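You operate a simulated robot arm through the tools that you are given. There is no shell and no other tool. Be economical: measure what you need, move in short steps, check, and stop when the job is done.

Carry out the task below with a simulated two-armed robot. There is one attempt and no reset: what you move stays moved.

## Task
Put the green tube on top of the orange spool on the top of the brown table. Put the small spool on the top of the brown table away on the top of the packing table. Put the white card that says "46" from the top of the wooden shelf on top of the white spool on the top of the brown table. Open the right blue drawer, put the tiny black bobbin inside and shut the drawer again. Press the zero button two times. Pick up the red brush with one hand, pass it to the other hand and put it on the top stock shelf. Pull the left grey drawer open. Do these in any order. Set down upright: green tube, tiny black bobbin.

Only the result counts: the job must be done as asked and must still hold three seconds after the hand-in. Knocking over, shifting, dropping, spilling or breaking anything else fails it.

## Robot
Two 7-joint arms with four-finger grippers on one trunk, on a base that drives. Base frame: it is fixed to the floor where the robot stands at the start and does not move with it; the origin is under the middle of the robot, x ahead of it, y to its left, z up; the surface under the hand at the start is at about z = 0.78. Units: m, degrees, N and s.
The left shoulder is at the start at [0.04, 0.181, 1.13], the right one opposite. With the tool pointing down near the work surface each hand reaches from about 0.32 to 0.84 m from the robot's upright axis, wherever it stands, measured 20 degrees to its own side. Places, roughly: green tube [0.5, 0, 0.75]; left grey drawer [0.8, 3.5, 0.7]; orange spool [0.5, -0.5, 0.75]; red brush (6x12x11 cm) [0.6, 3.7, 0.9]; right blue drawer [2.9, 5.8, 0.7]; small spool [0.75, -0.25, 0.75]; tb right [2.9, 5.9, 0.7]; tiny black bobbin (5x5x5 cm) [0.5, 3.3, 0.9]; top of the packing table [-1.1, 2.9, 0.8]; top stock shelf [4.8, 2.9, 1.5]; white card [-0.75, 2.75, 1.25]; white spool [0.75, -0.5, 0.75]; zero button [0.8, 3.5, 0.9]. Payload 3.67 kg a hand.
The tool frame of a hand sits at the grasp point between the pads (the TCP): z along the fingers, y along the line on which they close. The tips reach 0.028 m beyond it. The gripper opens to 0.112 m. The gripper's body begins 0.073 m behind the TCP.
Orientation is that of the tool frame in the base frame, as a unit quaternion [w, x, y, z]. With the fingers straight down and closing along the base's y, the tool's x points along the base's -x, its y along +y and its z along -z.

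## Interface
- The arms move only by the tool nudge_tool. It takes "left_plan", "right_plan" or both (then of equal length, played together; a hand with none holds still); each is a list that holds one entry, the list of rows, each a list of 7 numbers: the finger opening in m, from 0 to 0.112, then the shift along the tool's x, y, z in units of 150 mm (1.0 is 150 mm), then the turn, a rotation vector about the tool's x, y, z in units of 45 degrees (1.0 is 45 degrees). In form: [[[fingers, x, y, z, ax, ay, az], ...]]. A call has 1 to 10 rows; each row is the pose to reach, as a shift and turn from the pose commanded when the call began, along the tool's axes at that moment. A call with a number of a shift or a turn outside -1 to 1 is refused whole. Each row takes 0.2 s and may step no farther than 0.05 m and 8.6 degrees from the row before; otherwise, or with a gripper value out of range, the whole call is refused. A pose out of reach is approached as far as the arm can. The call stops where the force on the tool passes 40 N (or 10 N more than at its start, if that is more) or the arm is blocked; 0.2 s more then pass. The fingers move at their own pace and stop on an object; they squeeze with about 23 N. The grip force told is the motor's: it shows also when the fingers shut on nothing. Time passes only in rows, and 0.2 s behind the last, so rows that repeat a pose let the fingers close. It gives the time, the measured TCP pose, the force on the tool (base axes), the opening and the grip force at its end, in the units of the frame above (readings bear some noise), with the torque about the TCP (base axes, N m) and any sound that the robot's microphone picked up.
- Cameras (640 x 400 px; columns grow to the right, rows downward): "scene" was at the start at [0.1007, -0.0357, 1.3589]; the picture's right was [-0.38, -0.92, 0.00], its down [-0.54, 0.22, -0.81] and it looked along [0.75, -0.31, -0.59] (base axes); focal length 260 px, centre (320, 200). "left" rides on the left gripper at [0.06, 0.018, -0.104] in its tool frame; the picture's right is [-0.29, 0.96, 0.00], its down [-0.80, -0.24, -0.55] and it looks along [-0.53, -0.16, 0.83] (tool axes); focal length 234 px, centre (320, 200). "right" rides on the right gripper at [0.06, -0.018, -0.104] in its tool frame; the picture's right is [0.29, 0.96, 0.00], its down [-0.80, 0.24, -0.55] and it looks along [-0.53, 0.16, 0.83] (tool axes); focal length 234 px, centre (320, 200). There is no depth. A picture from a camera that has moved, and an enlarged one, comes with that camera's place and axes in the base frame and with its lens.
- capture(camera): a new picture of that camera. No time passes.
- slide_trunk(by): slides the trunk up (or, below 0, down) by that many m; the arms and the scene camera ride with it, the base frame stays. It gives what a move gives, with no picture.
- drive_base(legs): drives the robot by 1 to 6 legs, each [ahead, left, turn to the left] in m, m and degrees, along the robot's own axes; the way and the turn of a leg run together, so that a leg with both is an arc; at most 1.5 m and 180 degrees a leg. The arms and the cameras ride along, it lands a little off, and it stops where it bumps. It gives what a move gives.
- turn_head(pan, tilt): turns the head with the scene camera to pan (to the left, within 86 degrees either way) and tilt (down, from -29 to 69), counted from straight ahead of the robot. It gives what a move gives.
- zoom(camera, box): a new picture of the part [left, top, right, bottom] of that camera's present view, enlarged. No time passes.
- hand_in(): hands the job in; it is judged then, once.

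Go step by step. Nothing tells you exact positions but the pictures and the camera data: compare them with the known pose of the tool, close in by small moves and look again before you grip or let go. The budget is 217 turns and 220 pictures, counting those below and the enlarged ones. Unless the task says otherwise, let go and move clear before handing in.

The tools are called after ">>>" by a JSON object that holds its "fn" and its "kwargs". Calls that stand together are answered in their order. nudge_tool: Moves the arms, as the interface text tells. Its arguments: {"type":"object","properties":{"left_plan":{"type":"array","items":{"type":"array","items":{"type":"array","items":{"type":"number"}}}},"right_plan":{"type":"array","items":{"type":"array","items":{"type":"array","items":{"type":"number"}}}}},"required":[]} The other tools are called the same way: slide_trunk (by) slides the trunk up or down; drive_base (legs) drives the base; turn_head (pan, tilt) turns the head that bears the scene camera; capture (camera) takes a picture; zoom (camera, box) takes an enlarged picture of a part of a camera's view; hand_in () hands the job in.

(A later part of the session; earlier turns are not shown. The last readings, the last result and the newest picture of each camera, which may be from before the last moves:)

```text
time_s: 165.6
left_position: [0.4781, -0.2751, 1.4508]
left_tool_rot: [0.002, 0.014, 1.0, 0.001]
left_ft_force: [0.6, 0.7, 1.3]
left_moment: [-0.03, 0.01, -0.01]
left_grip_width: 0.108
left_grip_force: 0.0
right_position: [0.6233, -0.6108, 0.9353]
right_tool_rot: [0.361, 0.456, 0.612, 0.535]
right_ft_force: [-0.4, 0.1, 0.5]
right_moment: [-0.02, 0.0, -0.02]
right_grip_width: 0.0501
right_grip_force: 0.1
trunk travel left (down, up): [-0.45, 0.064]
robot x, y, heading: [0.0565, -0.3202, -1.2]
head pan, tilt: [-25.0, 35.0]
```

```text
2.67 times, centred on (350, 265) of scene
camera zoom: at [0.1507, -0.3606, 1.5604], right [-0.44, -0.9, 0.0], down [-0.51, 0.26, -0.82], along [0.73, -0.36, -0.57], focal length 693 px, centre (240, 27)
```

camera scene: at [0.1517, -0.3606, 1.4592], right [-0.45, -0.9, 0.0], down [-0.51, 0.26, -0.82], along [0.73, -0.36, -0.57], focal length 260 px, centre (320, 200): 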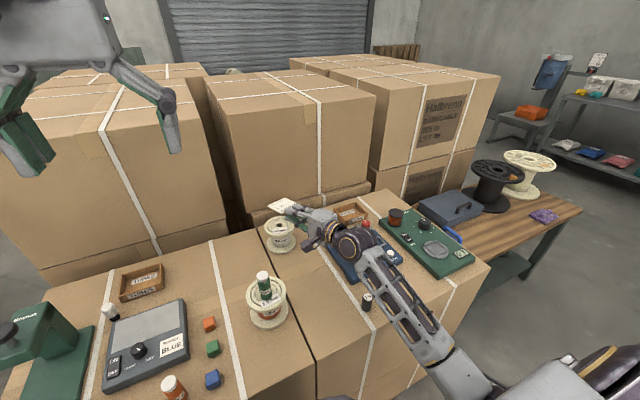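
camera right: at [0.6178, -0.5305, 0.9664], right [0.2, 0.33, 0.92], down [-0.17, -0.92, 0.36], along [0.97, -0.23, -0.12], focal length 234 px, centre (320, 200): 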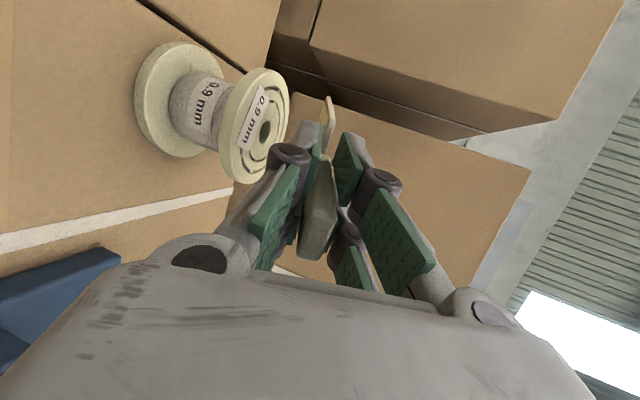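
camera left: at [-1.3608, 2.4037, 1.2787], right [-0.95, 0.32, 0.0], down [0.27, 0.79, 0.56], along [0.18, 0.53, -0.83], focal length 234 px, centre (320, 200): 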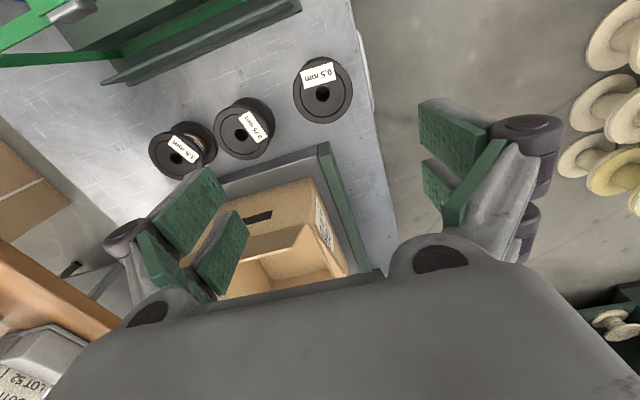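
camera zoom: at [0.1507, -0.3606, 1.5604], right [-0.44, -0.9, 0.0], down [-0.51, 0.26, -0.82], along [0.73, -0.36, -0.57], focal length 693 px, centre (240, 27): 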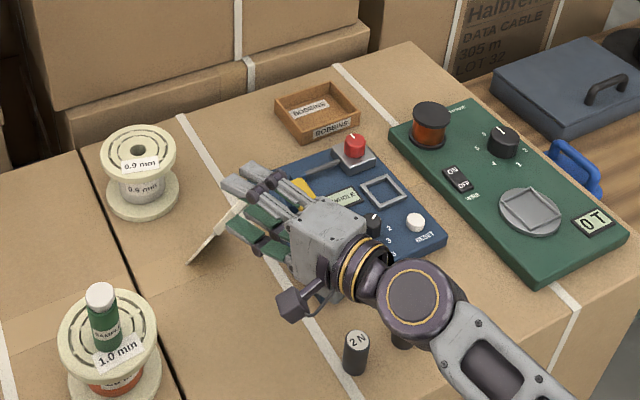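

The card slid off the rim and now leans against my lower finger. I look carefully before moving anything.

>>> {"fn": "capture", "kwargs": {"camera": "left"}}

>>> {"fn": "zoom", "kwargs": {"camera": "scene", "box": [290, 220, 400, 310]}}

>>> {"fn": "capture", "kwargs": {"camera": "right"}}

```text
132 pictures are left
camera left: at [0.4182, -0.2557, 1.554], right [0.31, 0.95, 0.0], down [0.79, -0.26, 0.56], along [0.53, -0.17, -0.83], focal length 234 px, centre (320, 200)
```

left: 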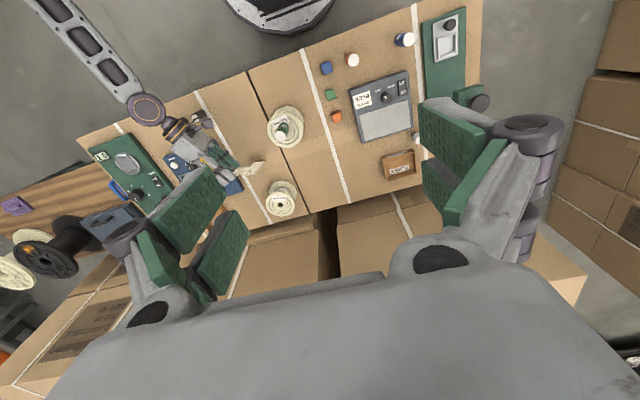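

```text
4.44 times, centred on (345, 265) of scene
camera zoom: at [0.1507, -0.3606, 1.5604], right [-0.44, -0.9, 0.0], down [-0.51, 0.26, -0.82], along [0.73, -0.36, -0.57], focal length 1155 px, centre (209, -89)
```

zoom: 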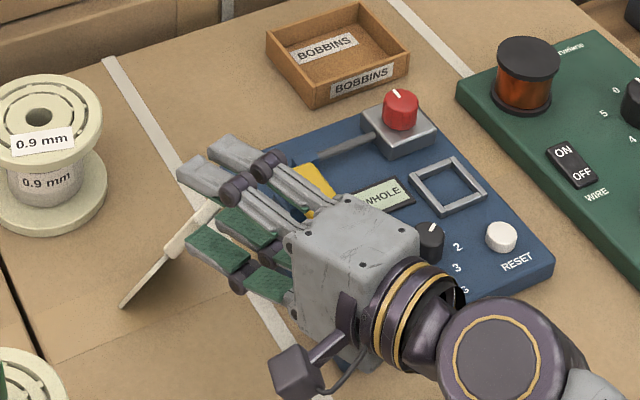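

```text
130 pictures are left
camera right: at [0.505, -0.5893, 0.9367], right [0.07, 0.28, 0.96], down [-0.22, -0.93, 0.29], along [0.97, -0.23, 0.0], focal length 234 px, centre (320, 200)
```

right: 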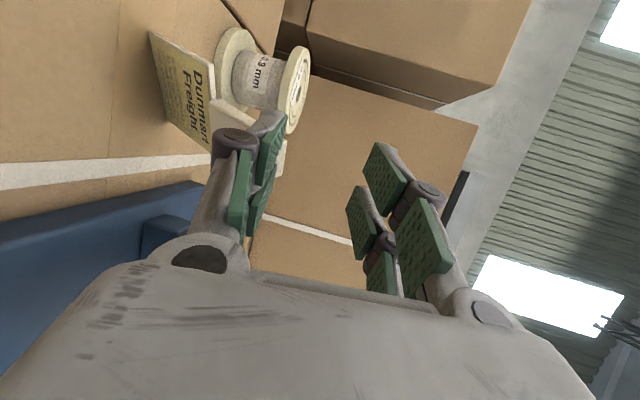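

The card leans toward the robot on my fingertip; it will fall flat in a free area toward the robot. I withdraw so it lies flat on the table, to regrasp it from above.

>>> {"fn": "nudge_tool", "kwargs": {"right_plan": [[[0.05, 0, 0, -0.33, 0, 0, 0], [0.05, 0, 0, -0.66, 0, 0, 0], [0.05, 0, 0.2, -0.8, 0, 0, 0], [0.05, 0, 0.5, -0.8, 0, 0, 0]]]}}

>>> {"fn": "capture", "kwargs": {"camera": "scene"}}

>>> {"fn": "capture", "kwargs": {"camera": "right"}}

```text
time_s: 166.6
left_position: [0.4792, -0.2748, 1.449]
left_tool_rot: [0.002, 0.013, 1.0, 0.001]
left_ft_force: [-0.5, -0.1, 0.7]
left_moment: [-0.01, -0.03, 0.01]
left_grip_width: 0.1081
left_grip_force: 0.0
right_position: [0.5243, -0.6472, 1.0283]
right_tool_rot: [0.361, 0.457, 0.612, 0.536]
right_ft_force: [-0.2, -0.5, -0.1]
right_moment: [0.02, 0.04, -0.04]
right_grip_width: 0.0502
right_grip_force: 0.0
trunk travel left (down, up): [-0.45, 0.064]
robot x, y, heading: [0.0512, -0.318, -1.4]
head pan, tilt: [-25.0, 35.0]
```

```text
129 pictures are left
camera scene: at [0.1518, -0.3608, 1.5603], right [-0.45, -0.9, 0.0], down [-0.51, 0.26, -0.82], along [0.73, -0.36, -0.57], focal length 260 px, centre (320, 200)
```

scene: 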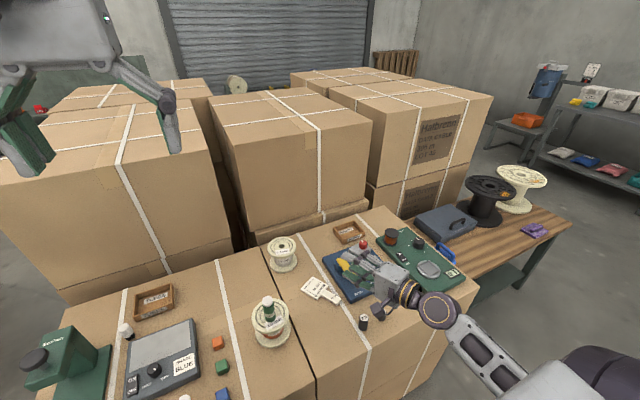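

```text
128 pictures are left
camera right: at [0.4063, -0.6246, 1.0282], right [0.07, 0.28, 0.96], down [-0.22, -0.93, 0.29], along [0.97, -0.23, -0.01], focal length 234 px, centre (320, 200)
```

right: 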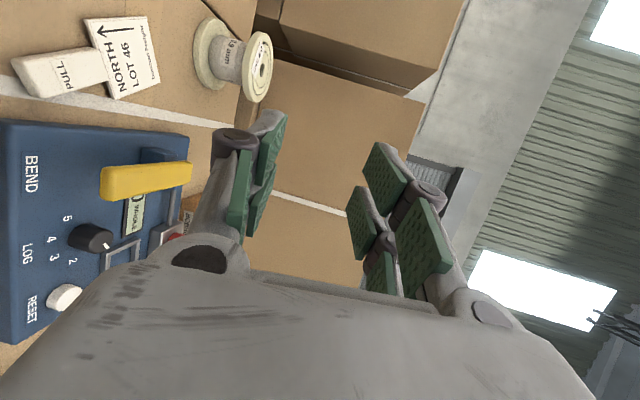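

The card now lies flat, face up. The left hand (already pointing down) will regrasp its tab at about [0.604,-0.629]. I raise the right hand, lower the trunk and shift the base right.

>>> {"fn": "nudge_tool", "kwargs": {"right_plan": [[[0.05, 0, 0.25, -0.05, 0, 0, 0], [0.05, 0, 0.5, -0.1, 0, 0, 0], [0.05, 0, 0.75, -0.15, 0, 0, 0], [0.05, 0, 1.0, -0.2, 0, 0, 0]]], "left_plan": [[[0.06, 0, 0, 0.15, 0, 0, -0.15], [0.06, 0, 0, 0.3, 0, 0, -0.3], [0.06, 0, 0, 0.45, 0, 0, -0.45], [0.06, 0, 0, 0.6, 0, 0, -0.6]]]}}

>>> {"fn": "slide_trunk", "kwargs": {"by": -0.15}}

>>> {"fn": "drive_base", "kwargs": {"legs": [[0.0, -0.3, 1.5]]}}

>>> {"fn": "turn_head", "kwargs": {"pan": 0, "tilt": 40}}

>>> {"fn": "capture", "kwargs": {"camera": "left"}}

>>> {"fn": "capture", "kwargs": {"camera": "scene"}}

```text
time_s: 167.6
left_position: [0.4793, -0.2718, 1.3596]
left_tool_rot: [0.002, -0.221, 0.975, 0.001]
left_ft_force: [1.1, 0.2, 0.3]
left_moment: [0.0, 0.0, -0.02]
left_grip_width: 0.06
left_grip_force: 0.0
right_position: [0.5264, -0.6584, 1.1845]
right_tool_rot: [0.361, 0.457, 0.613, 0.534]
right_ft_force: [-0.3, -0.3, -0.6]
right_moment: [-0.01, 0.02, 0.0]
right_grip_width: 0.0497
right_grip_force: 0.0
trunk travel left (down, up): [-0.45, 0.064]
robot x, y, heading: [0.051, -0.3147, -1.3]
head pan, tilt: [-25.0, 35.0]
```

```text
time_s: 169.4
left_position: [0.4795, -0.2714, 1.21]
left_tool_rot: [0.002, -0.221, 0.975, 0.001]
left_ft_force: [0.1, 0.1, 1.0]
left_moment: [0.01, 0.0, -0.04]
left_grip_width: 0.06
left_grip_force: 0.0
right_position: [0.5255, -0.6589, 1.0342]
right_tool_rot: [0.362, 0.456, 0.612, 0.535]
right_ft_force: [0.4, 0.4, 0.4]
right_moment: [0.01, -0.01, 0.04]
right_grip_width: 0.0497
right_grip_force: 0.1
trunk travel left (down, up): [-0.3, 0.214]
robot x, y, heading: [0.0517, -0.3217, -1.5]
head pan, tilt: [-25.0, 35.0]
```

```text
time_s: 171.5
left_position: [0.4743, -0.5623, 1.2101]
left_tool_rot: [0.002, -0.235, 0.972, 0.001]
left_ft_force: [-1.3, -0.2, 0.6]
left_moment: [0.02, 0.0, 0.05]
left_grip_width: 0.0601
left_grip_force: 0.0
right_position: [0.5317, -0.9462, 1.0321]
right_tool_rot: [0.354, 0.448, 0.619, 0.54]
right_ft_force: [-0.8, 0.9, 0.3]
right_moment: [0.0, -0.02, 0.02]
right_grip_width: 0.0498
right_grip_force: 0.0
trunk travel left (down, up): [-0.3, 0.214]
robot x, y, heading: [0.0511, -0.6191, 0.4]
head pan, tilt: [-25.0, 35.0]
```

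```text
time_s: 172.4
left_position: [0.4731, -0.5617, 1.2098]
left_tool_rot: [0.002, -0.233, 0.972, 0.001]
left_ft_force: [-0.2, 0.2, -0.2]
left_moment: [-0.01, 0.01, 0.05]
left_grip_width: 0.0598
left_grip_force: 0.0
right_position: [0.5317, -0.9455, 1.0339]
right_tool_rot: [0.354, 0.448, 0.618, 0.54]
right_ft_force: [0.5, 0.4, -0.1]
right_moment: [-0.01, -0.02, 0.01]
right_grip_width: 0.0502
right_grip_force: 0.1
trunk travel left (down, up): [-0.3, 0.214]
robot x, y, heading: [0.0496, -0.6166, 0.2]
head pan, tilt: [0.0, 40.0]
```

```text
127 pictures are left
camera left: at [0.4126, -0.5734, 1.3133], right [-0.18, 0.98, 0.0], down [0.82, 0.15, 0.56], along [0.55, 0.1, -0.83], focal length 234 px, centre (320, 200)
```

left: 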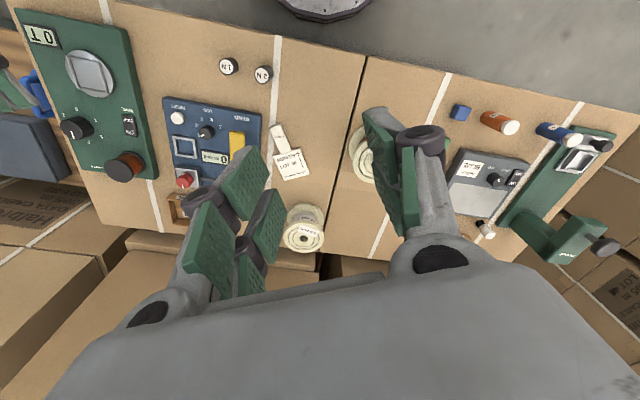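

```text
126 pictures are left
camera scene: at [0.1546, -0.6211, 1.4021], right [0.0, -1.0, 0.0], down [-0.64, 0.0, -0.77], along [0.77, 0.0, -0.64], focal length 260 px, centre (320, 200)
```

scene: 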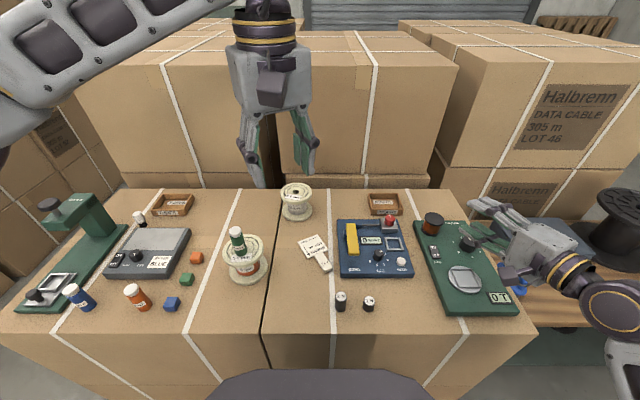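

Tab centre at [0.606,-0.630]. I bring the left hand above it.

>>> {"fn": "nudge_tool", "kwargs": {"left_plan": [[[0.06, -0.116, -0.162, 0.2, 0, 0, 0], [0.06, -0.232, -0.324, 0.4, 0, 0, 0], [0.06, -0.348, -0.486, 0.6, 0, 0, 0], [0.06, -0.464, -0.648, 0.8, 0, 0, 0], [0.06, -0.58, -0.81, 1.0, 0, 0, 0]]]}}

>>> {"fn": "nudge_tool", "kwargs": {"left_plan": [[[0.045, 0, 0, 0.25, 0, 0, 0], [0.045, 0, 0, 0.5, 0, 0, 0], [0.045, 0, 0, 0.75, 0, 0, 0], [0.045, 0, 0, 1.0, 0, 0, 0]]]}}

>>> {"fn": "capture", "kwargs": {"camera": "left"}}

>>> {"fn": "zoom", "kwargs": {"camera": "scene", "box": [240, 180, 420, 320]}}

```text
time_s: 173.6
left_position: [0.6096, -0.6308, 1.0573]
left_tool_rot: [0.002, -0.234, 0.972, 0.001]
left_ft_force: [1.4, -0.5, -0.3]
left_moment: [0.01, 0.0, 0.0]
left_grip_width: 0.0601
left_grip_force: 0.0
right_position: [0.5315, -0.9471, 1.0333]
right_tool_rot: [0.354, 0.449, 0.618, 0.54]
right_ft_force: [-0.1, 0.2, -0.4]
right_moment: [-0.02, 0.04, 0.03]
right_grip_width: 0.05
right_grip_force: 0.1
trunk travel left (down, up): [-0.3, 0.214]
robot x, y, heading: [0.0486, -0.6206, 0.2]
head pan, tilt: [0.0, 40.0]
```

```text
time_s: 174.6
left_position: [0.6091, -0.6296, 0.9099]
left_tool_rot: [0.001, -0.234, 0.972, 0.0]
left_ft_force: [-0.1, 0.3, 0.1]
left_moment: [0.01, 0.02, 0.02]
left_grip_width: 0.0449
left_grip_force: 0.0
right_position: [0.5322, -0.9451, 1.0328]
right_tool_rot: [0.354, 0.448, 0.619, 0.54]
right_ft_force: [-0.6, 0.3, 0.3]
right_moment: [0.0, 0.0, 0.02]
right_grip_width: 0.05
right_grip_force: 0.0
trunk travel left (down, up): [-0.3, 0.214]
robot x, y, heading: [0.0486, -0.6224, 0.2]
head pan, tilt: [0.0, 40.0]
```

```text
125 pictures are left
camera left: at [0.5475, -0.6411, 1.0134], right [-0.18, 0.98, 0.0], down [0.82, 0.15, 0.56], along [0.55, 0.1, -0.83], focal length 234 px, centre (320, 200)
```

left: 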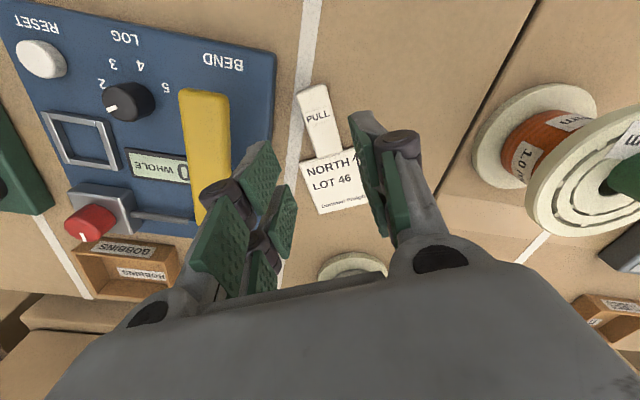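

```text
2.86 times, centred on (330, 250) of scene
camera zoom: at [0.1553, -0.6216, 1.402], right [0.0, -1.0, 0.0], down [-0.64, 0.0, -0.77], along [0.77, 0.0, -0.64], focal length 742 px, centre (291, 57)
```

zoom: 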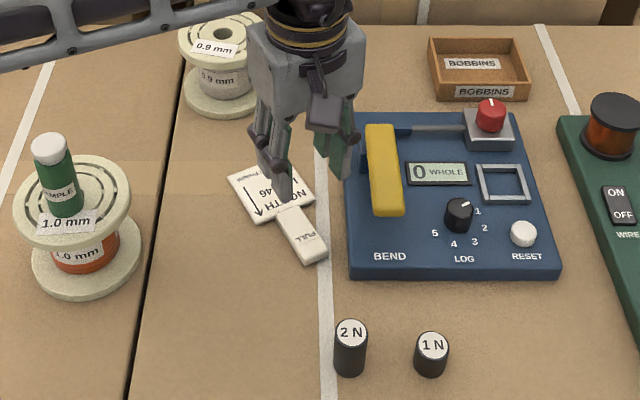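

Aligned within a millimetre; I correct yaw by 6° and descend around the tab.

>>> {"fn": "nudge_tool", "kwargs": {"left_plan": [[[0.04, 0, 0, 0.2, 0, 0, 0.07], [0.04, 0, 0, 0.4, 0, 0, 0.13], [0.04, 0, 0, 0.55, 0, 0, 0.13], [0.04, 0, 0, 0.62, 0, 0, 0.13], [0.04, 0, 0, 0.62, 0, 0, 0.13]]]}}

>>> {"fn": "capture", "kwargs": {"camera": "left"}}

>>> {"fn": "zoom", "kwargs": {"camera": "scene", "box": [270, 210, 380, 300]}}

```text
time_s: 175.8
left_position: [0.6068, -0.6288, 0.8168]
left_tool_rot: [0.002, -0.185, 0.983, 0.0]
left_ft_force: [1.0, 0.4, 0.1]
left_moment: [0.01, 0.01, 0.02]
left_grip_width: 0.04
left_grip_force: 0.0
right_position: [0.5308, -0.9465, 1.0337]
right_tool_rot: [0.354, 0.448, 0.619, 0.539]
right_ft_force: [0.3, -0.5, -1.0]
right_moment: [-0.01, -0.03, 0.03]
right_grip_width: 0.0501
right_grip_force: 0.0
trunk travel left (down, up): [-0.3, 0.214]
robot x, y, heading: [0.0493, -0.6228, 0.1]
head pan, tilt: [0.0, 40.0]
```

```text
123 pictures are left
camera left: at [0.5452, -0.6343, 0.92], right [-0.08, 1.0, 0.0], down [0.83, 0.06, 0.56], along [0.55, 0.04, -0.83], focal length 234 px, centre (320, 200)
```

left: 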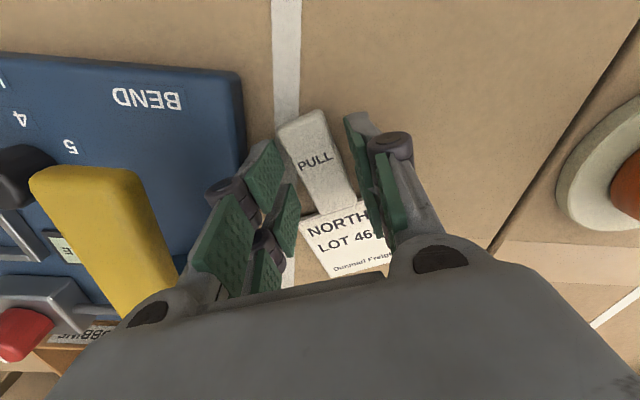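

```text
4.44 times, centred on (325, 255) of scene
camera zoom: at [0.1545, -0.6215, 1.4021], right [0.0, -1.0, 0.0], down [-0.64, 0.0, -0.77], along [0.77, 0.0, -0.64], focal length 1155 px, centre (298, -44)
```

zoom: 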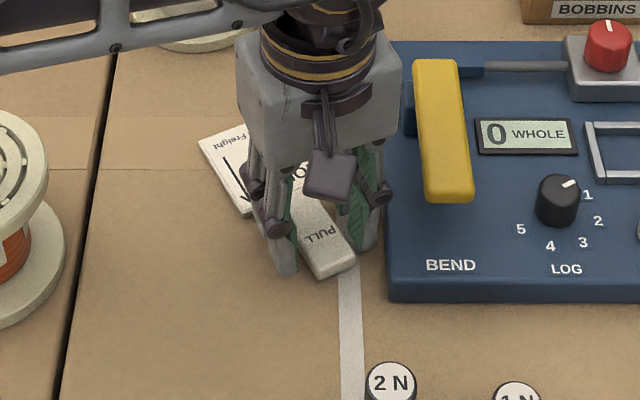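

Tab is between the fingers. I lower 4 mm and close, then lift.

>>> {"fn": "nudge_tool", "kwargs": {"left_plan": [[[0.04, 0, 0, 0.027, 0, 0, 0], [0.0, 0, 0, 0.027, 0, 0, 0], [0.0, 0, 0, 0.027, 0, 0, 0], [0.0, 0, 0, -0.1, 0, 0, 0], [0.0, 0, 0, -0.4, 0, 0, 0], [0.0, 0, 0, -0.7, 0, 0, 0], [0.0, 0, 0, -1.0, 0, 0, 0]]]}}

>>> {"fn": "capture", "kwargs": {"camera": "left"}}

>>> {"fn": "zoom", "kwargs": {"camera": "scene", "box": [220, 130, 420, 300]}}

```text
time_s: 177.4
left_position: [0.6105, -0.6299, 0.9663]
left_tool_rot: [0.001, -0.185, 0.983, 0.001]
left_ft_force: [-0.6, -1.0, 0.2]
left_moment: [0.0, 0.0, -0.01]
left_grip_width: 0.0271
left_grip_force: 23.3
right_position: [0.5316, -0.9474, 1.0333]
right_tool_rot: [0.354, 0.448, 0.619, 0.54]
right_ft_force: [0.3, -0.1, 0.0]
right_moment: [-0.02, -0.01, 0.0]
right_grip_width: 0.0501
right_grip_force: 0.0
trunk travel left (down, up): [-0.3, 0.214]
robot x, y, heading: [0.0519, -0.6203, -0.2]
head pan, tilt: [0.0, 40.0]
```

```text
121 pictures are left
camera left: at [0.5473, -0.6343, 1.0691], right [-0.08, 1.0, 0.0], down [0.83, 0.06, 0.56], along [0.55, 0.05, -0.83], focal length 234 px, centre (320, 200)
```

left: 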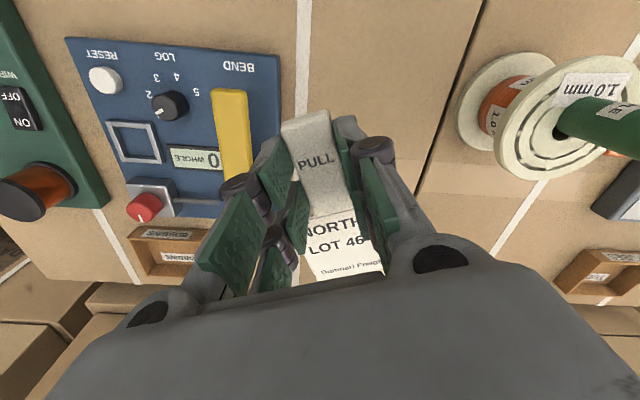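

```text
2.35 times, centred on (320, 215) of scene
camera zoom: at [0.1539, -0.6217, 1.4022], right [0.0, -1.0, 0.0], down [-0.64, 0.0, -0.77], along [0.77, 0.0, -0.64], focal length 612 px, centre (320, 165)
```

zoom: 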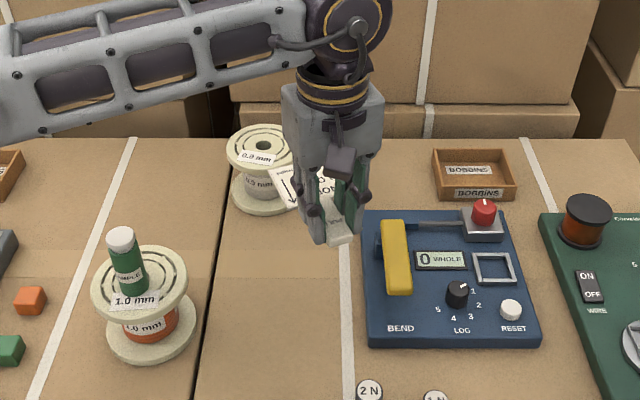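

Card is held flat. I carry it over the white spool.

>>> {"fn": "nudge_tool", "kwargs": {"left_plan": [[[0.0, -0.25, 0.01, 0, 0, 0, 0], [0.0, -0.5, 0.02, 0, 0, 0, 0], [0.0, -0.75, 0.03, 0, 0, 0, 0], [0.0, -1.0, 0.037, 0, 0, 0, 0]]]}}

>>> {"fn": "nudge_tool", "kwargs": {"left_plan": [[[0.0, -0.2, 0, 0, 0, 0, 0], [0.0, -0.37, 0, 0.1, 0, 0, 0], [0.0, -0.37, 0, 0.25, 0, 0, 0], [0.0, -0.37, 0, 0.25, 0, 0, 0]]]}}

>>> {"fn": "capture", "kwargs": {"camera": "left"}}

>>> {"fn": "zoom", "kwargs": {"camera": "scene", "box": [220, 110, 380, 240]}}

```text
time_s: 178.4
left_position: [0.7438, -0.5716, 0.9653]
left_tool_rot: [0.001, -0.185, 0.983, 0.001]
left_ft_force: [0.1, 1.0, -1.0]
left_moment: [-0.02, 0.04, 0.02]
left_grip_width: 0.0272
left_grip_force: 23.1
right_position: [0.5313, -0.9451, 1.0326]
right_tool_rot: [0.354, 0.447, 0.619, 0.54]
right_ft_force: [-0.7, -0.4, 0.3]
right_moment: [0.0, -0.02, 0.02]
right_grip_width: 0.05
right_grip_force: 0.0
trunk travel left (down, up): [-0.3, 0.214]
robot x, y, heading: [0.0495, -0.6223, 0.0]
head pan, tilt: [0.0, 40.0]
```

```text
time_s: 179.4
left_position: [0.7952, -0.551, 0.9299]
left_tool_rot: [0.001, -0.185, 0.983, 0.001]
left_ft_force: [0.6, -0.3, -0.1]
left_moment: [-0.02, 0.02, 0.02]
left_grip_width: 0.0273
left_grip_force: 23.0
right_position: [0.5316, -0.9461, 1.0329]
right_tool_rot: [0.354, 0.448, 0.619, 0.54]
right_ft_force: [1.1, 1.0, -0.5]
right_moment: [0.03, 0.0, -0.01]
right_grip_width: 0.05
right_grip_force: 0.0
trunk travel left (down, up): [-0.3, 0.214]
robot x, y, heading: [0.0498, -0.6164, 0.2]
head pan, tilt: [0.0, 40.0]
```

```text
119 pictures are left
camera left: at [0.7324, -0.5562, 1.0335], right [-0.08, 1.0, 0.0], down [0.83, 0.06, 0.56], along [0.55, 0.05, -0.83], focal length 234 px, centre (320, 200)
```

left: 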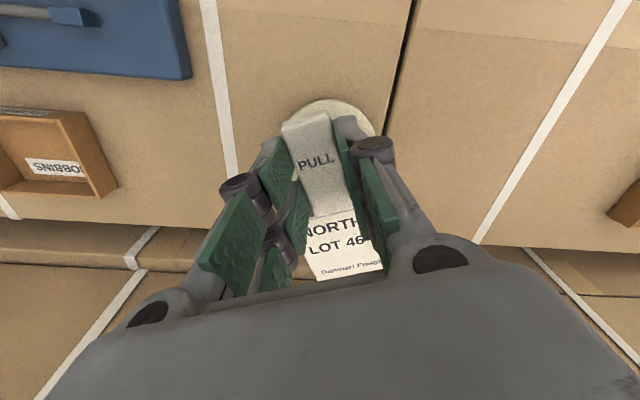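

```text
3.08 times, centred on (300, 175) of scene
camera zoom: at [0.1546, -0.6217, 1.4021], right [0.0, -1.0, 0.0], down [-0.64, 0.0, -0.77], along [0.77, 0.0, -0.64], focal length 800 px, centre (382, 277)
```

zoom: 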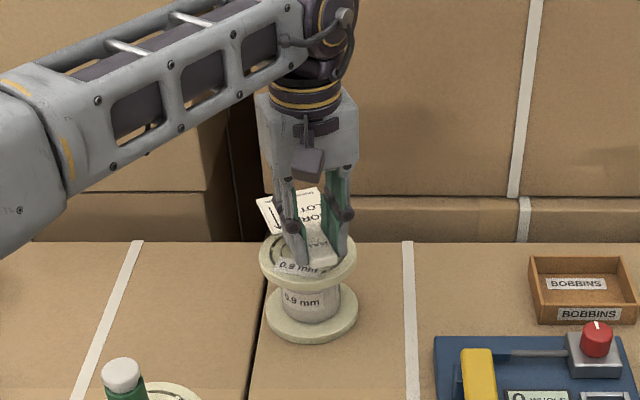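

Over the spool. Lower to contact gently.

>>> {"fn": "nudge_tool", "kwargs": {"left_plan": [[[0.0, 0, 0, 0.08, 0, 0, 0], [0.0, 0, 0, 0.14, 0, 0, 0], [0.0, 0, 0, 0.165, 0, 0, 0], [0.0, 0, 0, 0.165, 0, 0, 0]]]}}

>>> {"fn": "zoom", "kwargs": {"camera": "scene", "box": [270, 160, 350, 220]}}

```text
time_s: 180.4
left_position: [0.7967, -0.5509, 0.9059]
left_tool_rot: [0.003, -0.184, 0.983, 0.0]
left_ft_force: [0.4, -0.4, -0.8]
left_moment: [-0.02, -0.01, -0.01]
left_grip_width: 0.0273
left_grip_force: 23.2
right_position: [0.5312, -0.9461, 1.0327]
right_tool_rot: [0.355, 0.448, 0.618, 0.54]
right_ft_force: [0.2, -0.6, -0.3]
right_moment: [0.01, 0.01, -0.01]
right_grip_width: 0.05
right_grip_force: 0.1
trunk travel left (down, up): [-0.3, 0.214]
robot x, y, heading: [0.0494, -0.6198, 0.3]
head pan, tilt: [0.0, 40.0]
```

```text
6.67 times, centred on (310, 190) of scene
camera zoom: at [0.1547, -0.6215, 1.4021], right [0.0, -1.0, 0.0], down [-0.64, 0.0, -0.77], along [0.77, 0.0, -0.64], focal length 1732 px, centre (387, 267)
```

zoom: 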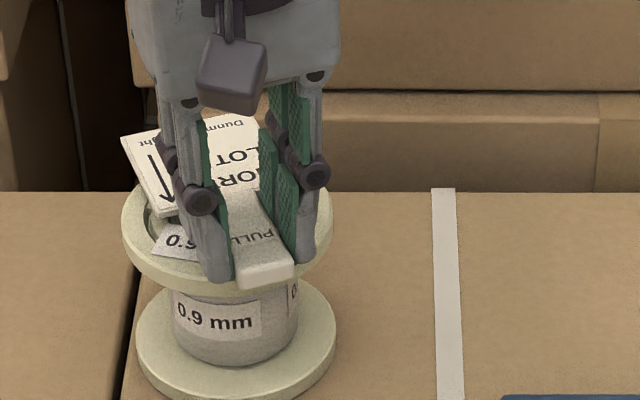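

>>> {"fn": "nudge_tool", "kwargs": {"left_plan": [[[0.0, 0, 0.02, 0.015, 0, 0, 0], [0.0, 0, 0.02, 0.025, 0, 0, 0], [0.0, 0, 0.02, 0.025, 0, 0, 0]]]}}

```text
time_s: 181.2
left_position: [0.796, -0.5479, 0.9027]
left_tool_rot: [0.002, -0.185, 0.983, 0.0]
left_ft_force: [2.5, -1.4, 9.7]
left_moment: [0.09, -0.39, -0.07]
left_grip_width: 0.0271
left_grip_force: 23.6
right_position: [0.5314, -0.9465, 1.0339]
right_tool_rot: [0.354, 0.448, 0.619, 0.54]
right_ft_force: [-0.6, 0.5, 0.1]
right_moment: [0.01, 0.03, 0.02]
right_grip_width: 0.0501
right_grip_force: 0.1
trunk travel left (down, up): [-0.3, 0.214]
robot x, y, heading: [0.0489, -0.6157, 0.1]
head pan, tilt: [0.0, 40.0]
```

Contact. Back off a millimetre, open and rise.

>>> {"fn": "nudge_tool", "kwargs": {"left_plan": [[[0.0, 0, 0, -0.01, 0, 0, 0], [0.05, 0, 0, -0.01, 0, 0, 0], [0.05, 0, 0, -0.01, 0, 0, 0], [0.05, 0, 0, -0.2, 0, 0, 0], [0.05, 0, 0, -0.5, 0, 0, 0], [0.05, 0, 0, -0.8, 0, 0, 0], [0.05, 0, 0, -1.0, 0, 0, 0]]]}}

>>> {"fn": "zoom", "kwargs": {"camera": "scene", "box": [250, 140, 370, 230]}}

>>> {"fn": "capture", "kwargs": {"camera": "left"}}

```text
time_s: 182.8
left_position: [0.7991, -0.5494, 1.0527]
left_tool_rot: [0.002, -0.185, 0.983, 0.001]
left_ft_force: [-0.3, 0.1, -0.1]
left_moment: [-0.01, -0.02, 0.03]
left_grip_width: 0.0501
left_grip_force: 0.1
right_position: [0.5305, -0.9466, 1.0332]
right_tool_rot: [0.354, 0.449, 0.618, 0.539]
right_ft_force: [0.1, -0.5, -0.5]
right_moment: [0.03, 0.02, -0.02]
right_grip_width: 0.05
right_grip_force: 0.1
trunk travel left (down, up): [-0.3, 0.214]
robot x, y, heading: [0.0499, -0.6199, 0.2]
head pan, tilt: [0.0, 40.0]
```

```text
4.44 times, centred on (310, 185) of scene
camera zoom: at [0.154, -0.622, 1.4021], right [0.0, -1.0, 0.0], down [-0.64, 0.0, -0.77], along [0.77, 0.0, -0.64], focal length 1155 px, centre (364, 267)
```

zoom: 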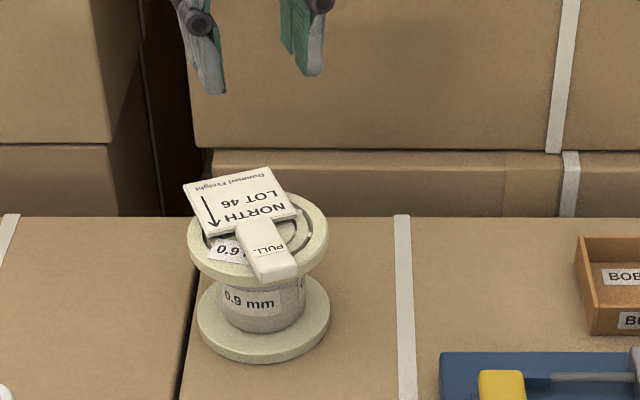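

```text
115 pictures are left
camera left: at [0.7362, -0.5535, 1.1561], right [-0.08, 1.0, 0.0], down [0.83, 0.06, 0.56], along [0.55, 0.05, -0.83], focal length 234 px, centre (320, 200)
```

left: 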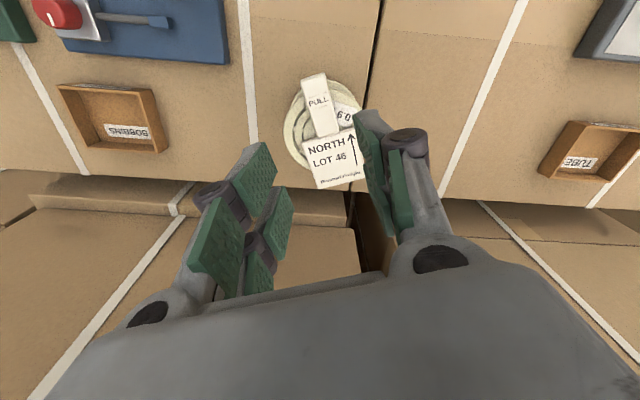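

The card rests securely on the white spool. I back away and restore both hands to the pointing-down pose.

>>> {"fn": "drive_base", "kwargs": {"legs": [[-0.6, 0, 0]]}}

>>> {"fn": "nudge_tool", "kwargs": {"right_plan": [[[0.08, 0, 0.1, 0, 0.15, 0, 0], [0.08, 0, 0.2, 0, 0.3, 0, 0], [0.08, 0, 0.3, 0, 0.45, 0, 0], [0.08, 0, 0.4, 0, 0.6, 0, 0], [0.08, 0, 0.5, 0, 0.75, 0, 0], [0.08, 0, 0.6, 0, 0.9, 0, 0]]], "left_plan": [[[0.08, 0.15, 0, -0.05, 0, 0, 0.08], [0.08, 0.3, 0, -0.1, 0, 0, 0.16], [0.08, 0.45, 0, -0.15, 0, 0, 0.24], [0.08, 0.6, 0, -0.2, 0, 0, 0.32], [0.08, 0.8, 0, -0.25, 0, 0, 0.4], [0.08, 1.0, 0, -0.3, 0, 0, 0.475]]]}}

>>> {"fn": "nudge_tool", "kwargs": {"right_plan": [[[0.08, 0, 0, 0, 0.15, 0, 0], [0.08, 0, 0, 0, 0.3, 0, 0], [0.08, 0, 0, 0, 0.45, 0, 0], [0.08, 0, 0, 0, 0.6, 0, 0], [0.08, 0, 0, 0, 0.75, 0, 0], [0.08, 0, 0, 0, 0.9, 0, 0]]], "left_plan": [[[0.08, 0.15, 0, 0, 0, 0, 0], [0.08, 0.3, 0, 0, 0, 0, 0], [0.08, 0.45, 0, 0, 0, 0, 0], [0.08, 0.6, 0, 0, 0, 0, 0], [0.08, 0.8, 0, 0, 0, 0, 0], [0.08, 1.0, 0, 0, 0, 0, 0]]]}}

>>> {"fn": "nudge_tool", "kwargs": {"right_plan": [[[0.08, 0, 0, 0, 0, 0, -0.17], [0.08, 0, 0, 0, 0, 0, -0.34], [0.08, 0, 0, 0, 0, 0, -0.51], [0.08, 0, 0, 0, 0, 0, -0.68], [0.08, 0, 0, 0, 0, 0, -0.85], [0.08, 0, 0, 0, 0, 0, -1.0]]]}}

>>> {"fn": "nudge_tool", "kwargs": {"right_plan": [[[0.08, 0, 0, 0, 0, 0, -0.17], [0.08, 0, 0, 0, 0, 0, -0.34], [0.08, 0, 0, 0, 0, 0, -0.51], [0.08, 0, 0, 0, 0, 0, -0.68], [0.08, 0, 0, 0, 0, 0, -0.85], [0.08, 0, 0, 0, 0, 0, -1.0]]]}}

```text
time_s: 186.3
left_position: [0.1939, -0.5516, 1.0523]
left_tool_rot: [0.001, -0.182, 0.983, 0.0]
left_ft_force: [-0.2, 0.3, 0.2]
left_moment: [0.0, 0.0, -0.01]
left_grip_width: 0.0501
left_grip_force: 0.0
right_position: [-0.0755, -0.9493, 1.0325]
right_tool_rot: [0.355, 0.449, 0.618, 0.539]
right_ft_force: [-0.5, 0.4, 0.6]
right_moment: [0.02, 0.01, -0.02]
right_grip_width: 0.0502
right_grip_force: 0.2
trunk travel left (down, up): [-0.3, 0.214]
robot x, y, heading: [-0.5568, -0.6185, -0.2]
head pan, tilt: [0.0, 40.0]
```

```text
time_s: 187.7
left_position: [0.055, -0.6035, 1.0963]
left_tool_rot: [0.002, 0.004, 1.0, 0.001]
left_ft_force: [-0.6, 0.7, 0.7]
left_moment: [0.0, 0.02, 0.02]
left_grip_width: 0.0801
left_grip_force: 0.1
right_position: [-0.0609, -0.9478, 1.1227]
right_tool_rot: [0.177, 0.544, 0.766, 0.291]
right_ft_force: [-0.4, 0.0, 0.2]
right_moment: [0.03, -0.05, -0.02]
right_grip_width: 0.08
right_grip_force: 0.1
right hand out of reach, approached as far as the arm can: row 1
trunk travel left (down, up): [-0.3, 0.214]
robot x, y, heading: [-0.5563, -0.6239, -0.2]
head pan, tilt: [0.0, 40.0]
```

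```text
time_s: 189.1
left_position: [-0.0989, -0.606, 1.0956]
left_tool_rot: [0.001, 0.003, 1.0, 0.001]
left_ft_force: [1.0, 0.2, 0.4]
left_moment: [0.02, 0.01, -0.01]
left_grip_width: 0.0799
left_grip_force: 0.0
right_position: [-0.06, -0.9481, 1.1238]
right_tool_rot: [-0.021, 0.573, 0.819, 0.009]
right_ft_force: [0.3, 0.3, 1.0]
right_moment: [-0.01, -0.01, 0.0]
right_grip_width: 0.08
right_grip_force: 0.5
trunk travel left (down, up): [-0.3, 0.214]
robot x, y, heading: [-0.5578, -0.6204, -0.3]
head pan, tilt: [0.0, 40.0]
```

```text
time_s: 190.5
left_position: [-0.0997, -0.6068, 1.096]
left_tool_rot: [0.001, 0.004, 1.0, 0.001]
left_ft_force: [0.0, 0.0, 0.9]
left_moment: [-0.01, 0.01, -0.01]
left_grip_width: 0.08
left_grip_force: 0.1
right_position: [-0.0601, -0.9481, 1.1213]
right_tool_rot: [-0.016, 0.215, 0.976, 0.016]
right_ft_force: [0.6, -0.2, 0.5]
right_moment: [-0.01, 0.0, -0.03]
right_grip_width: 0.0801
right_grip_force: 0.1
trunk travel left (down, up): [-0.3, 0.214]
robot x, y, heading: [-0.5588, -0.6173, 0.1]
head pan, tilt: [0.0, 40.0]
```

```text
time_s: 191.9
left_position: [-0.0993, -0.6071, 1.0959]
left_tool_rot: [0.001, 0.004, 1.0, 0.001]
left_ft_force: [-0.3, 0.9, -0.5]
left_moment: [-0.01, 0.03, -0.02]
left_grip_width: 0.0799
left_grip_force: 0.1
right_position: [-0.0582, -0.9459, 1.1208]
right_tool_rot: [-0.009, -0.177, 0.984, 0.021]
right_ft_force: [-0.6, -0.1, 0.3]
right_moment: [-0.03, 0.0, 0.01]
right_grip_width: 0.0799
right_grip_force: 0.2
trunk travel left (down, up): [-0.3, 0.214]
robot x, y, heading: [-0.5565, -0.6209, 0.1]
head pan, tilt: [0.0, 40.0]
```

Both hands are restored. I slide north along the corridor (facing east) toward the grey desk with the bobbin and brush.

>>> {"fn": "drive_base", "kwargs": {"legs": [[0.3, 0, 0], [0, 1.3, 0], [0, 1.3, 0]]}}

>>> {"fn": "turn_head", "kwargs": {"pan": 40, "tilt": 22}}

>>> {"fn": "capture", "kwargs": {"camera": "scene"}}

```text
time_s: 206.6
left_position: [0.1401, 2.0197, 1.0948]
left_tool_rot: [0.0, -0.023, 1.0, 0.001]
left_ft_force: [-0.6, -0.5, -0.3]
left_moment: [-0.03, 0.0, 0.02]
left_grip_width: 0.0802
left_grip_force: 0.0
right_position: [0.1989, 1.6803, 1.1208]
right_tool_rot: [-0.01, -0.201, 0.979, 0.022]
right_ft_force: [-0.3, -0.2, 0.8]
right_moment: [0.02, -0.03, -0.02]
right_grip_width: 0.0803
right_grip_force: 0.1
trunk travel left (down, up): [-0.3, 0.214]
robot x, y, heading: [-0.3147, 1.9823, 3.1]
head pan, tilt: [0.0, 40.0]
```

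```text
time_s: 207.7
left_position: [0.1396, 2.019, 1.0942]
left_tool_rot: [0.001, -0.024, 1.0, 0.001]
left_ft_force: [-0.3, 0.6, -1.0]
left_moment: [-0.01, 0.01, 0.02]
left_grip_width: 0.0802
left_grip_force: 0.0
right_position: [0.1983, 1.68, 1.122]
right_tool_rot: [-0.01, -0.201, 0.979, 0.022]
right_ft_force: [1.2, -0.3, -0.9]
right_moment: [-0.02, 0.0, -0.01]
right_grip_width: 0.0801
right_grip_force: 0.0
trunk travel left (down, up): [-0.3, 0.214]
robot x, y, heading: [-0.3152, 1.9818, 3.2]
head pan, tilt: [40.0, 22.0]
```

```text
114 pictures are left
camera scene: at [-0.2276, 2.0425, 1.4302], right [0.68, -0.73, 0.0], down [-0.27, -0.26, -0.93], along [0.68, 0.63, -0.38], focal length 260 px, centre (320, 200)
```

scene: 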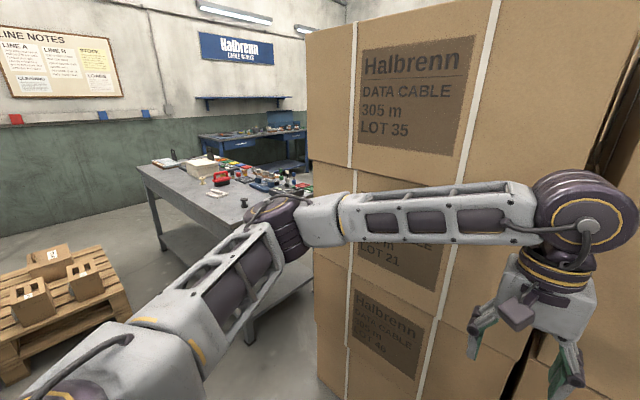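

>>> {"fn": "drive_base", "kwargs": {"legs": [[0.06, 1.25, -3.0]]}}

>>> {"fn": "turn_head", "kwargs": {"pan": 10, "tilt": 35}}

>>> {"fn": "capture", "kwargs": {"camera": "scene"}}

```text
time_s: 214.3
left_position: [0.1939, 3.2448, 1.0948]
left_tool_rot: [0.001, 0.022, 1.0, 0.001]
left_ft_force: [0.5, -0.2, -0.3]
left_moment: [-0.01, 0.0, 0.01]
left_grip_width: 0.0801
left_grip_force: 0.2
right_position: [0.2201, 2.9033, 1.1219]
right_tool_rot: [-0.009, -0.157, 0.987, 0.022]
right_ft_force: [0.5, 0.0, 0.4]
right_moment: [0.02, -0.05, 0.0]
right_grip_width: 0.0802
right_grip_force: 0.2
trunk travel left (down, up): [-0.3, 0.214]
robot x, y, heading: [-0.2631, 3.2478, -1.7]
head pan, tilt: [40.0, 22.0]
```

```text
time_s: 215.2
left_position: [0.1942, 3.2457, 1.096]
left_tool_rot: [0.002, 0.022, 1.0, 0.001]
left_ft_force: [0.1, 0.1, 0.0]
left_moment: [0.0, 0.01, 0.0]
left_grip_width: 0.0799
left_grip_force: 0.1
right_position: [0.2211, 2.9029, 1.1218]
right_tool_rot: [-0.008, -0.157, 0.987, 0.021]
right_ft_force: [-0.2, -0.1, 0.3]
right_moment: [0.0, 0.0, -0.01]
right_grip_width: 0.0802
right_grip_force: 0.0
trunk travel left (down, up): [-0.3, 0.214]
robot x, y, heading: [-0.2622, 3.2464, -2.2]
head pan, tilt: [10.0, 35.0]
```

```text
113 pictures are left
camera scene: at [-0.1565, 3.2571, 1.4097], right [0.14, -0.99, 0.0], down [-0.57, -0.08, -0.82], along [0.81, 0.11, -0.57], focal length 260 px, centre (320, 200)
```

scene: 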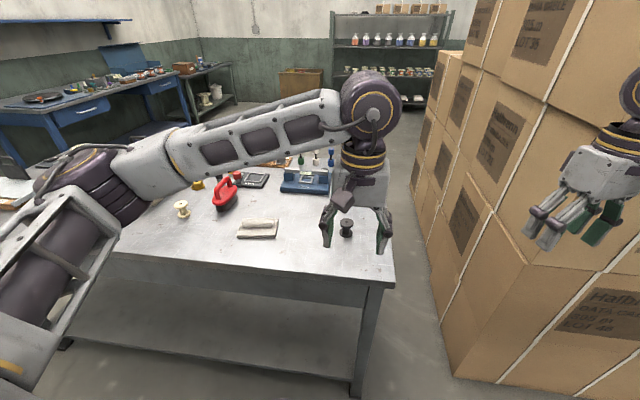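

>>> {"fn": "zoom", "kwargs": {"camera": "scene", "box": [160, 130, 400, 270]}}

>>> {"fn": "capture", "kwargs": {"camera": "left"}}

```text
2.67 times, centred on (280, 200) of scene
camera zoom: at [-0.1565, 3.2571, 1.4097], right [0.14, -0.99, 0.0], down [-0.57, -0.08, -0.82], along [0.81, 0.11, -0.57], focal length 693 px, centre (427, 200)
```

zoom: 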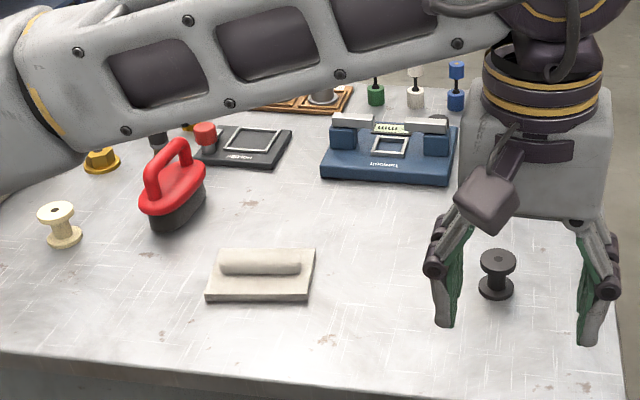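

```text
111 pictures are left
camera left: at [0.1346, 3.2653, 1.1993], right [0.33, 0.94, 0.0], down [0.78, -0.27, 0.56], along [0.53, -0.18, -0.83], focal length 234 px, centre (320, 200)
```

left: 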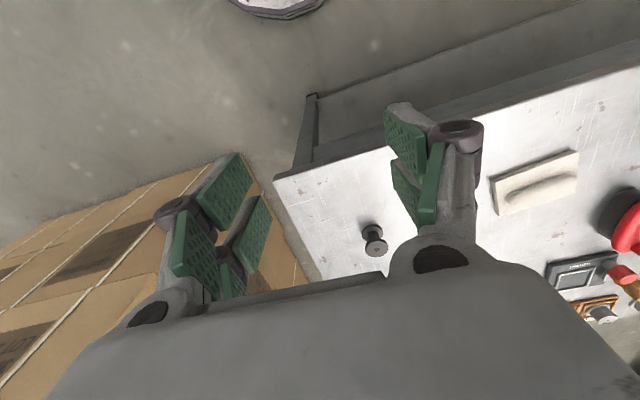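

The bobbin stands at about [0.49,3.256]; desk top at z≈0.82. I drive ahead and position the left hand over it.

>>> {"fn": "drive_base", "kwargs": {"legs": [[0.2, 0, 1.5]]}}

>>> {"fn": "nudge_tool", "kwargs": {"left_plan": [[[0.08, -0.2, 0, 0.2, 0, 0, 0], [0.08, -0.4, 0, 0.4, 0, 0, 0], [0.08, -0.6, 0, 0.6, 0, 0, 0], [0.08, -0.65, 0, 0.85, 0, 0, 0]]]}}

>>> {"fn": "capture", "kwargs": {"camera": "left"}}

>>> {"fn": "capture", "kwargs": {"camera": "scene"}}

```text
time_s: 216.8
left_position: [0.3877, 3.2511, 1.0964]
left_tool_rot: [0.001, 0.009, 1.0, 0.0]
left_ft_force: [0.1, 0.1, -0.4]
left_moment: [-0.01, 0.04, -0.04]
left_grip_width: 0.0799
left_grip_force: 0.2
right_position: [0.4239, 2.9096, 1.1219]
right_tool_rot: [-0.009, -0.17, 0.985, 0.022]
right_ft_force: [0.4, 0.1, -0.1]
right_moment: [0.01, 0.03, -0.02]
right_grip_width: 0.0802
right_grip_force: 0.1
trunk travel left (down, up): [-0.3, 0.214]
robot x, y, heading: [-0.0674, 3.2436, -0.7]
head pan, tilt: [10.0, 35.0]
```

```text
time_s: 217.8
left_position: [0.4877, 3.2487, 0.9675]
left_tool_rot: [0.002, 0.01, 1.0, 0.001]
left_ft_force: [-0.1, -0.1, -0.1]
left_moment: [-0.01, 0.01, -0.01]
left_grip_width: 0.0799
left_grip_force: 0.1
right_position: [0.4244, 2.91, 1.1215]
right_tool_rot: [-0.009, -0.169, 0.985, 0.022]
right_ft_force: [0.7, -0.4, 0.1]
right_moment: [-0.01, -0.02, 0.01]
right_grip_width: 0.0802
right_grip_force: 0.0
trunk travel left (down, up): [-0.3, 0.214]
robot x, y, heading: [-0.07, 3.2444, -0.8]
head pan, tilt: [10.0, 35.0]
```

```text
110 pictures are left
camera left: at [0.4284, 3.2671, 1.0713], right [0.31, 0.95, 0.0], down [0.79, -0.26, 0.56], along [0.53, -0.17, -0.83], focal length 234 px, centre (320, 200)
```

left: 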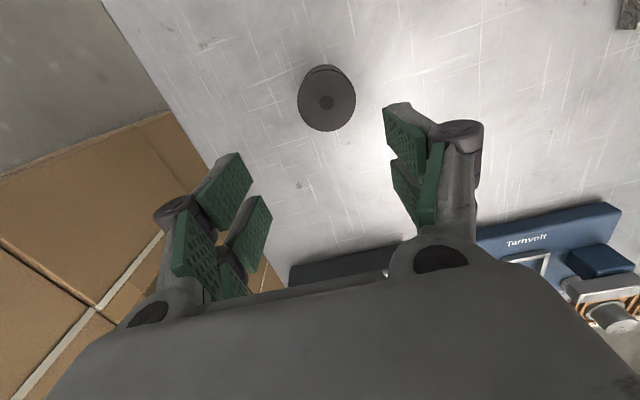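

```text
109 pictures are left
camera scene: at [0.039, 3.2552, 1.4096], right [0.16, -0.99, 0.0], down [-0.57, -0.09, -0.82], along [0.81, 0.13, -0.57], focal length 260 px, centre (320, 200)
```

scene: 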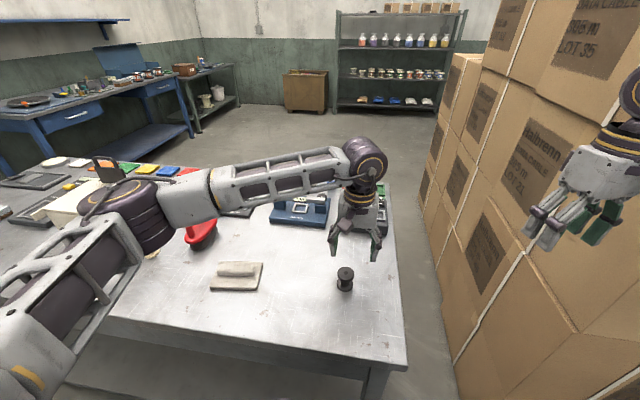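

>>> {"fn": "nudge_tool", "kwargs": {"left_plan": [[[0.08, 0.15, 0.07, 0, 0, 0, 0], [0.08, 0.15, 0.07, 0.1, 0, 0, 0], [0.08, 0.15, 0.07, 0.1, 0, 0, 0]]]}}

>>> {"fn": "capture", "kwargs": {"camera": "left"}}

>>> {"fn": "zoom", "kwargs": {"camera": "scene", "box": [290, 180, 420, 310]}}

```text
time_s: 218.6
left_position: [0.4641, 3.2595, 0.953]
left_tool_rot: [0.001, 0.01, 1.0, 0.001]
left_ft_force: [-0.1, -1.2, -0.3]
left_moment: [0.0, -0.01, 0.01]
left_grip_width: 0.0796
left_grip_force: 0.1
right_position: [0.4238, 2.9086, 1.1218]
right_tool_rot: [-0.009, -0.169, 0.985, 0.022]
right_ft_force: [-0.4, 0.8, -0.8]
right_moment: [-0.03, -0.01, 0.0]
right_grip_width: 0.0798
right_grip_force: 0.0
trunk travel left (down, up): [-0.3, 0.214]
robot x, y, heading: [-0.0629, 3.2394, -0.9]
head pan, tilt: [10.0, 35.0]
```

```text
108 pictures are left
camera left: at [0.4045, 3.2789, 1.0562], right [0.31, 0.95, 0.0], down [0.79, -0.26, 0.56], along [0.53, -0.17, -0.83], focal length 234 px, centre (320, 200)
```

left: 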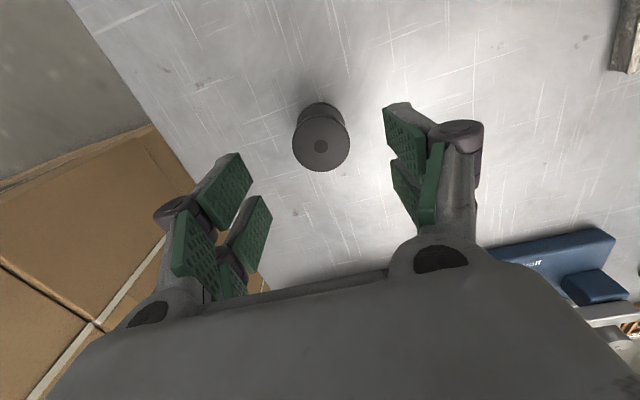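

```text
3.08 times, centred on (355, 245) of scene
camera zoom: at [0.0382, 3.2547, 1.4097], right [0.16, -0.99, 0.0], down [-0.57, -0.09, -0.82], along [0.81, 0.13, -0.57], focal length 800 px, centre (212, 62)
```

zoom: 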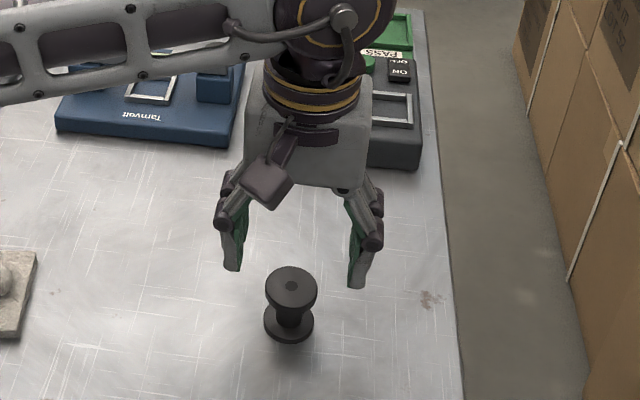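

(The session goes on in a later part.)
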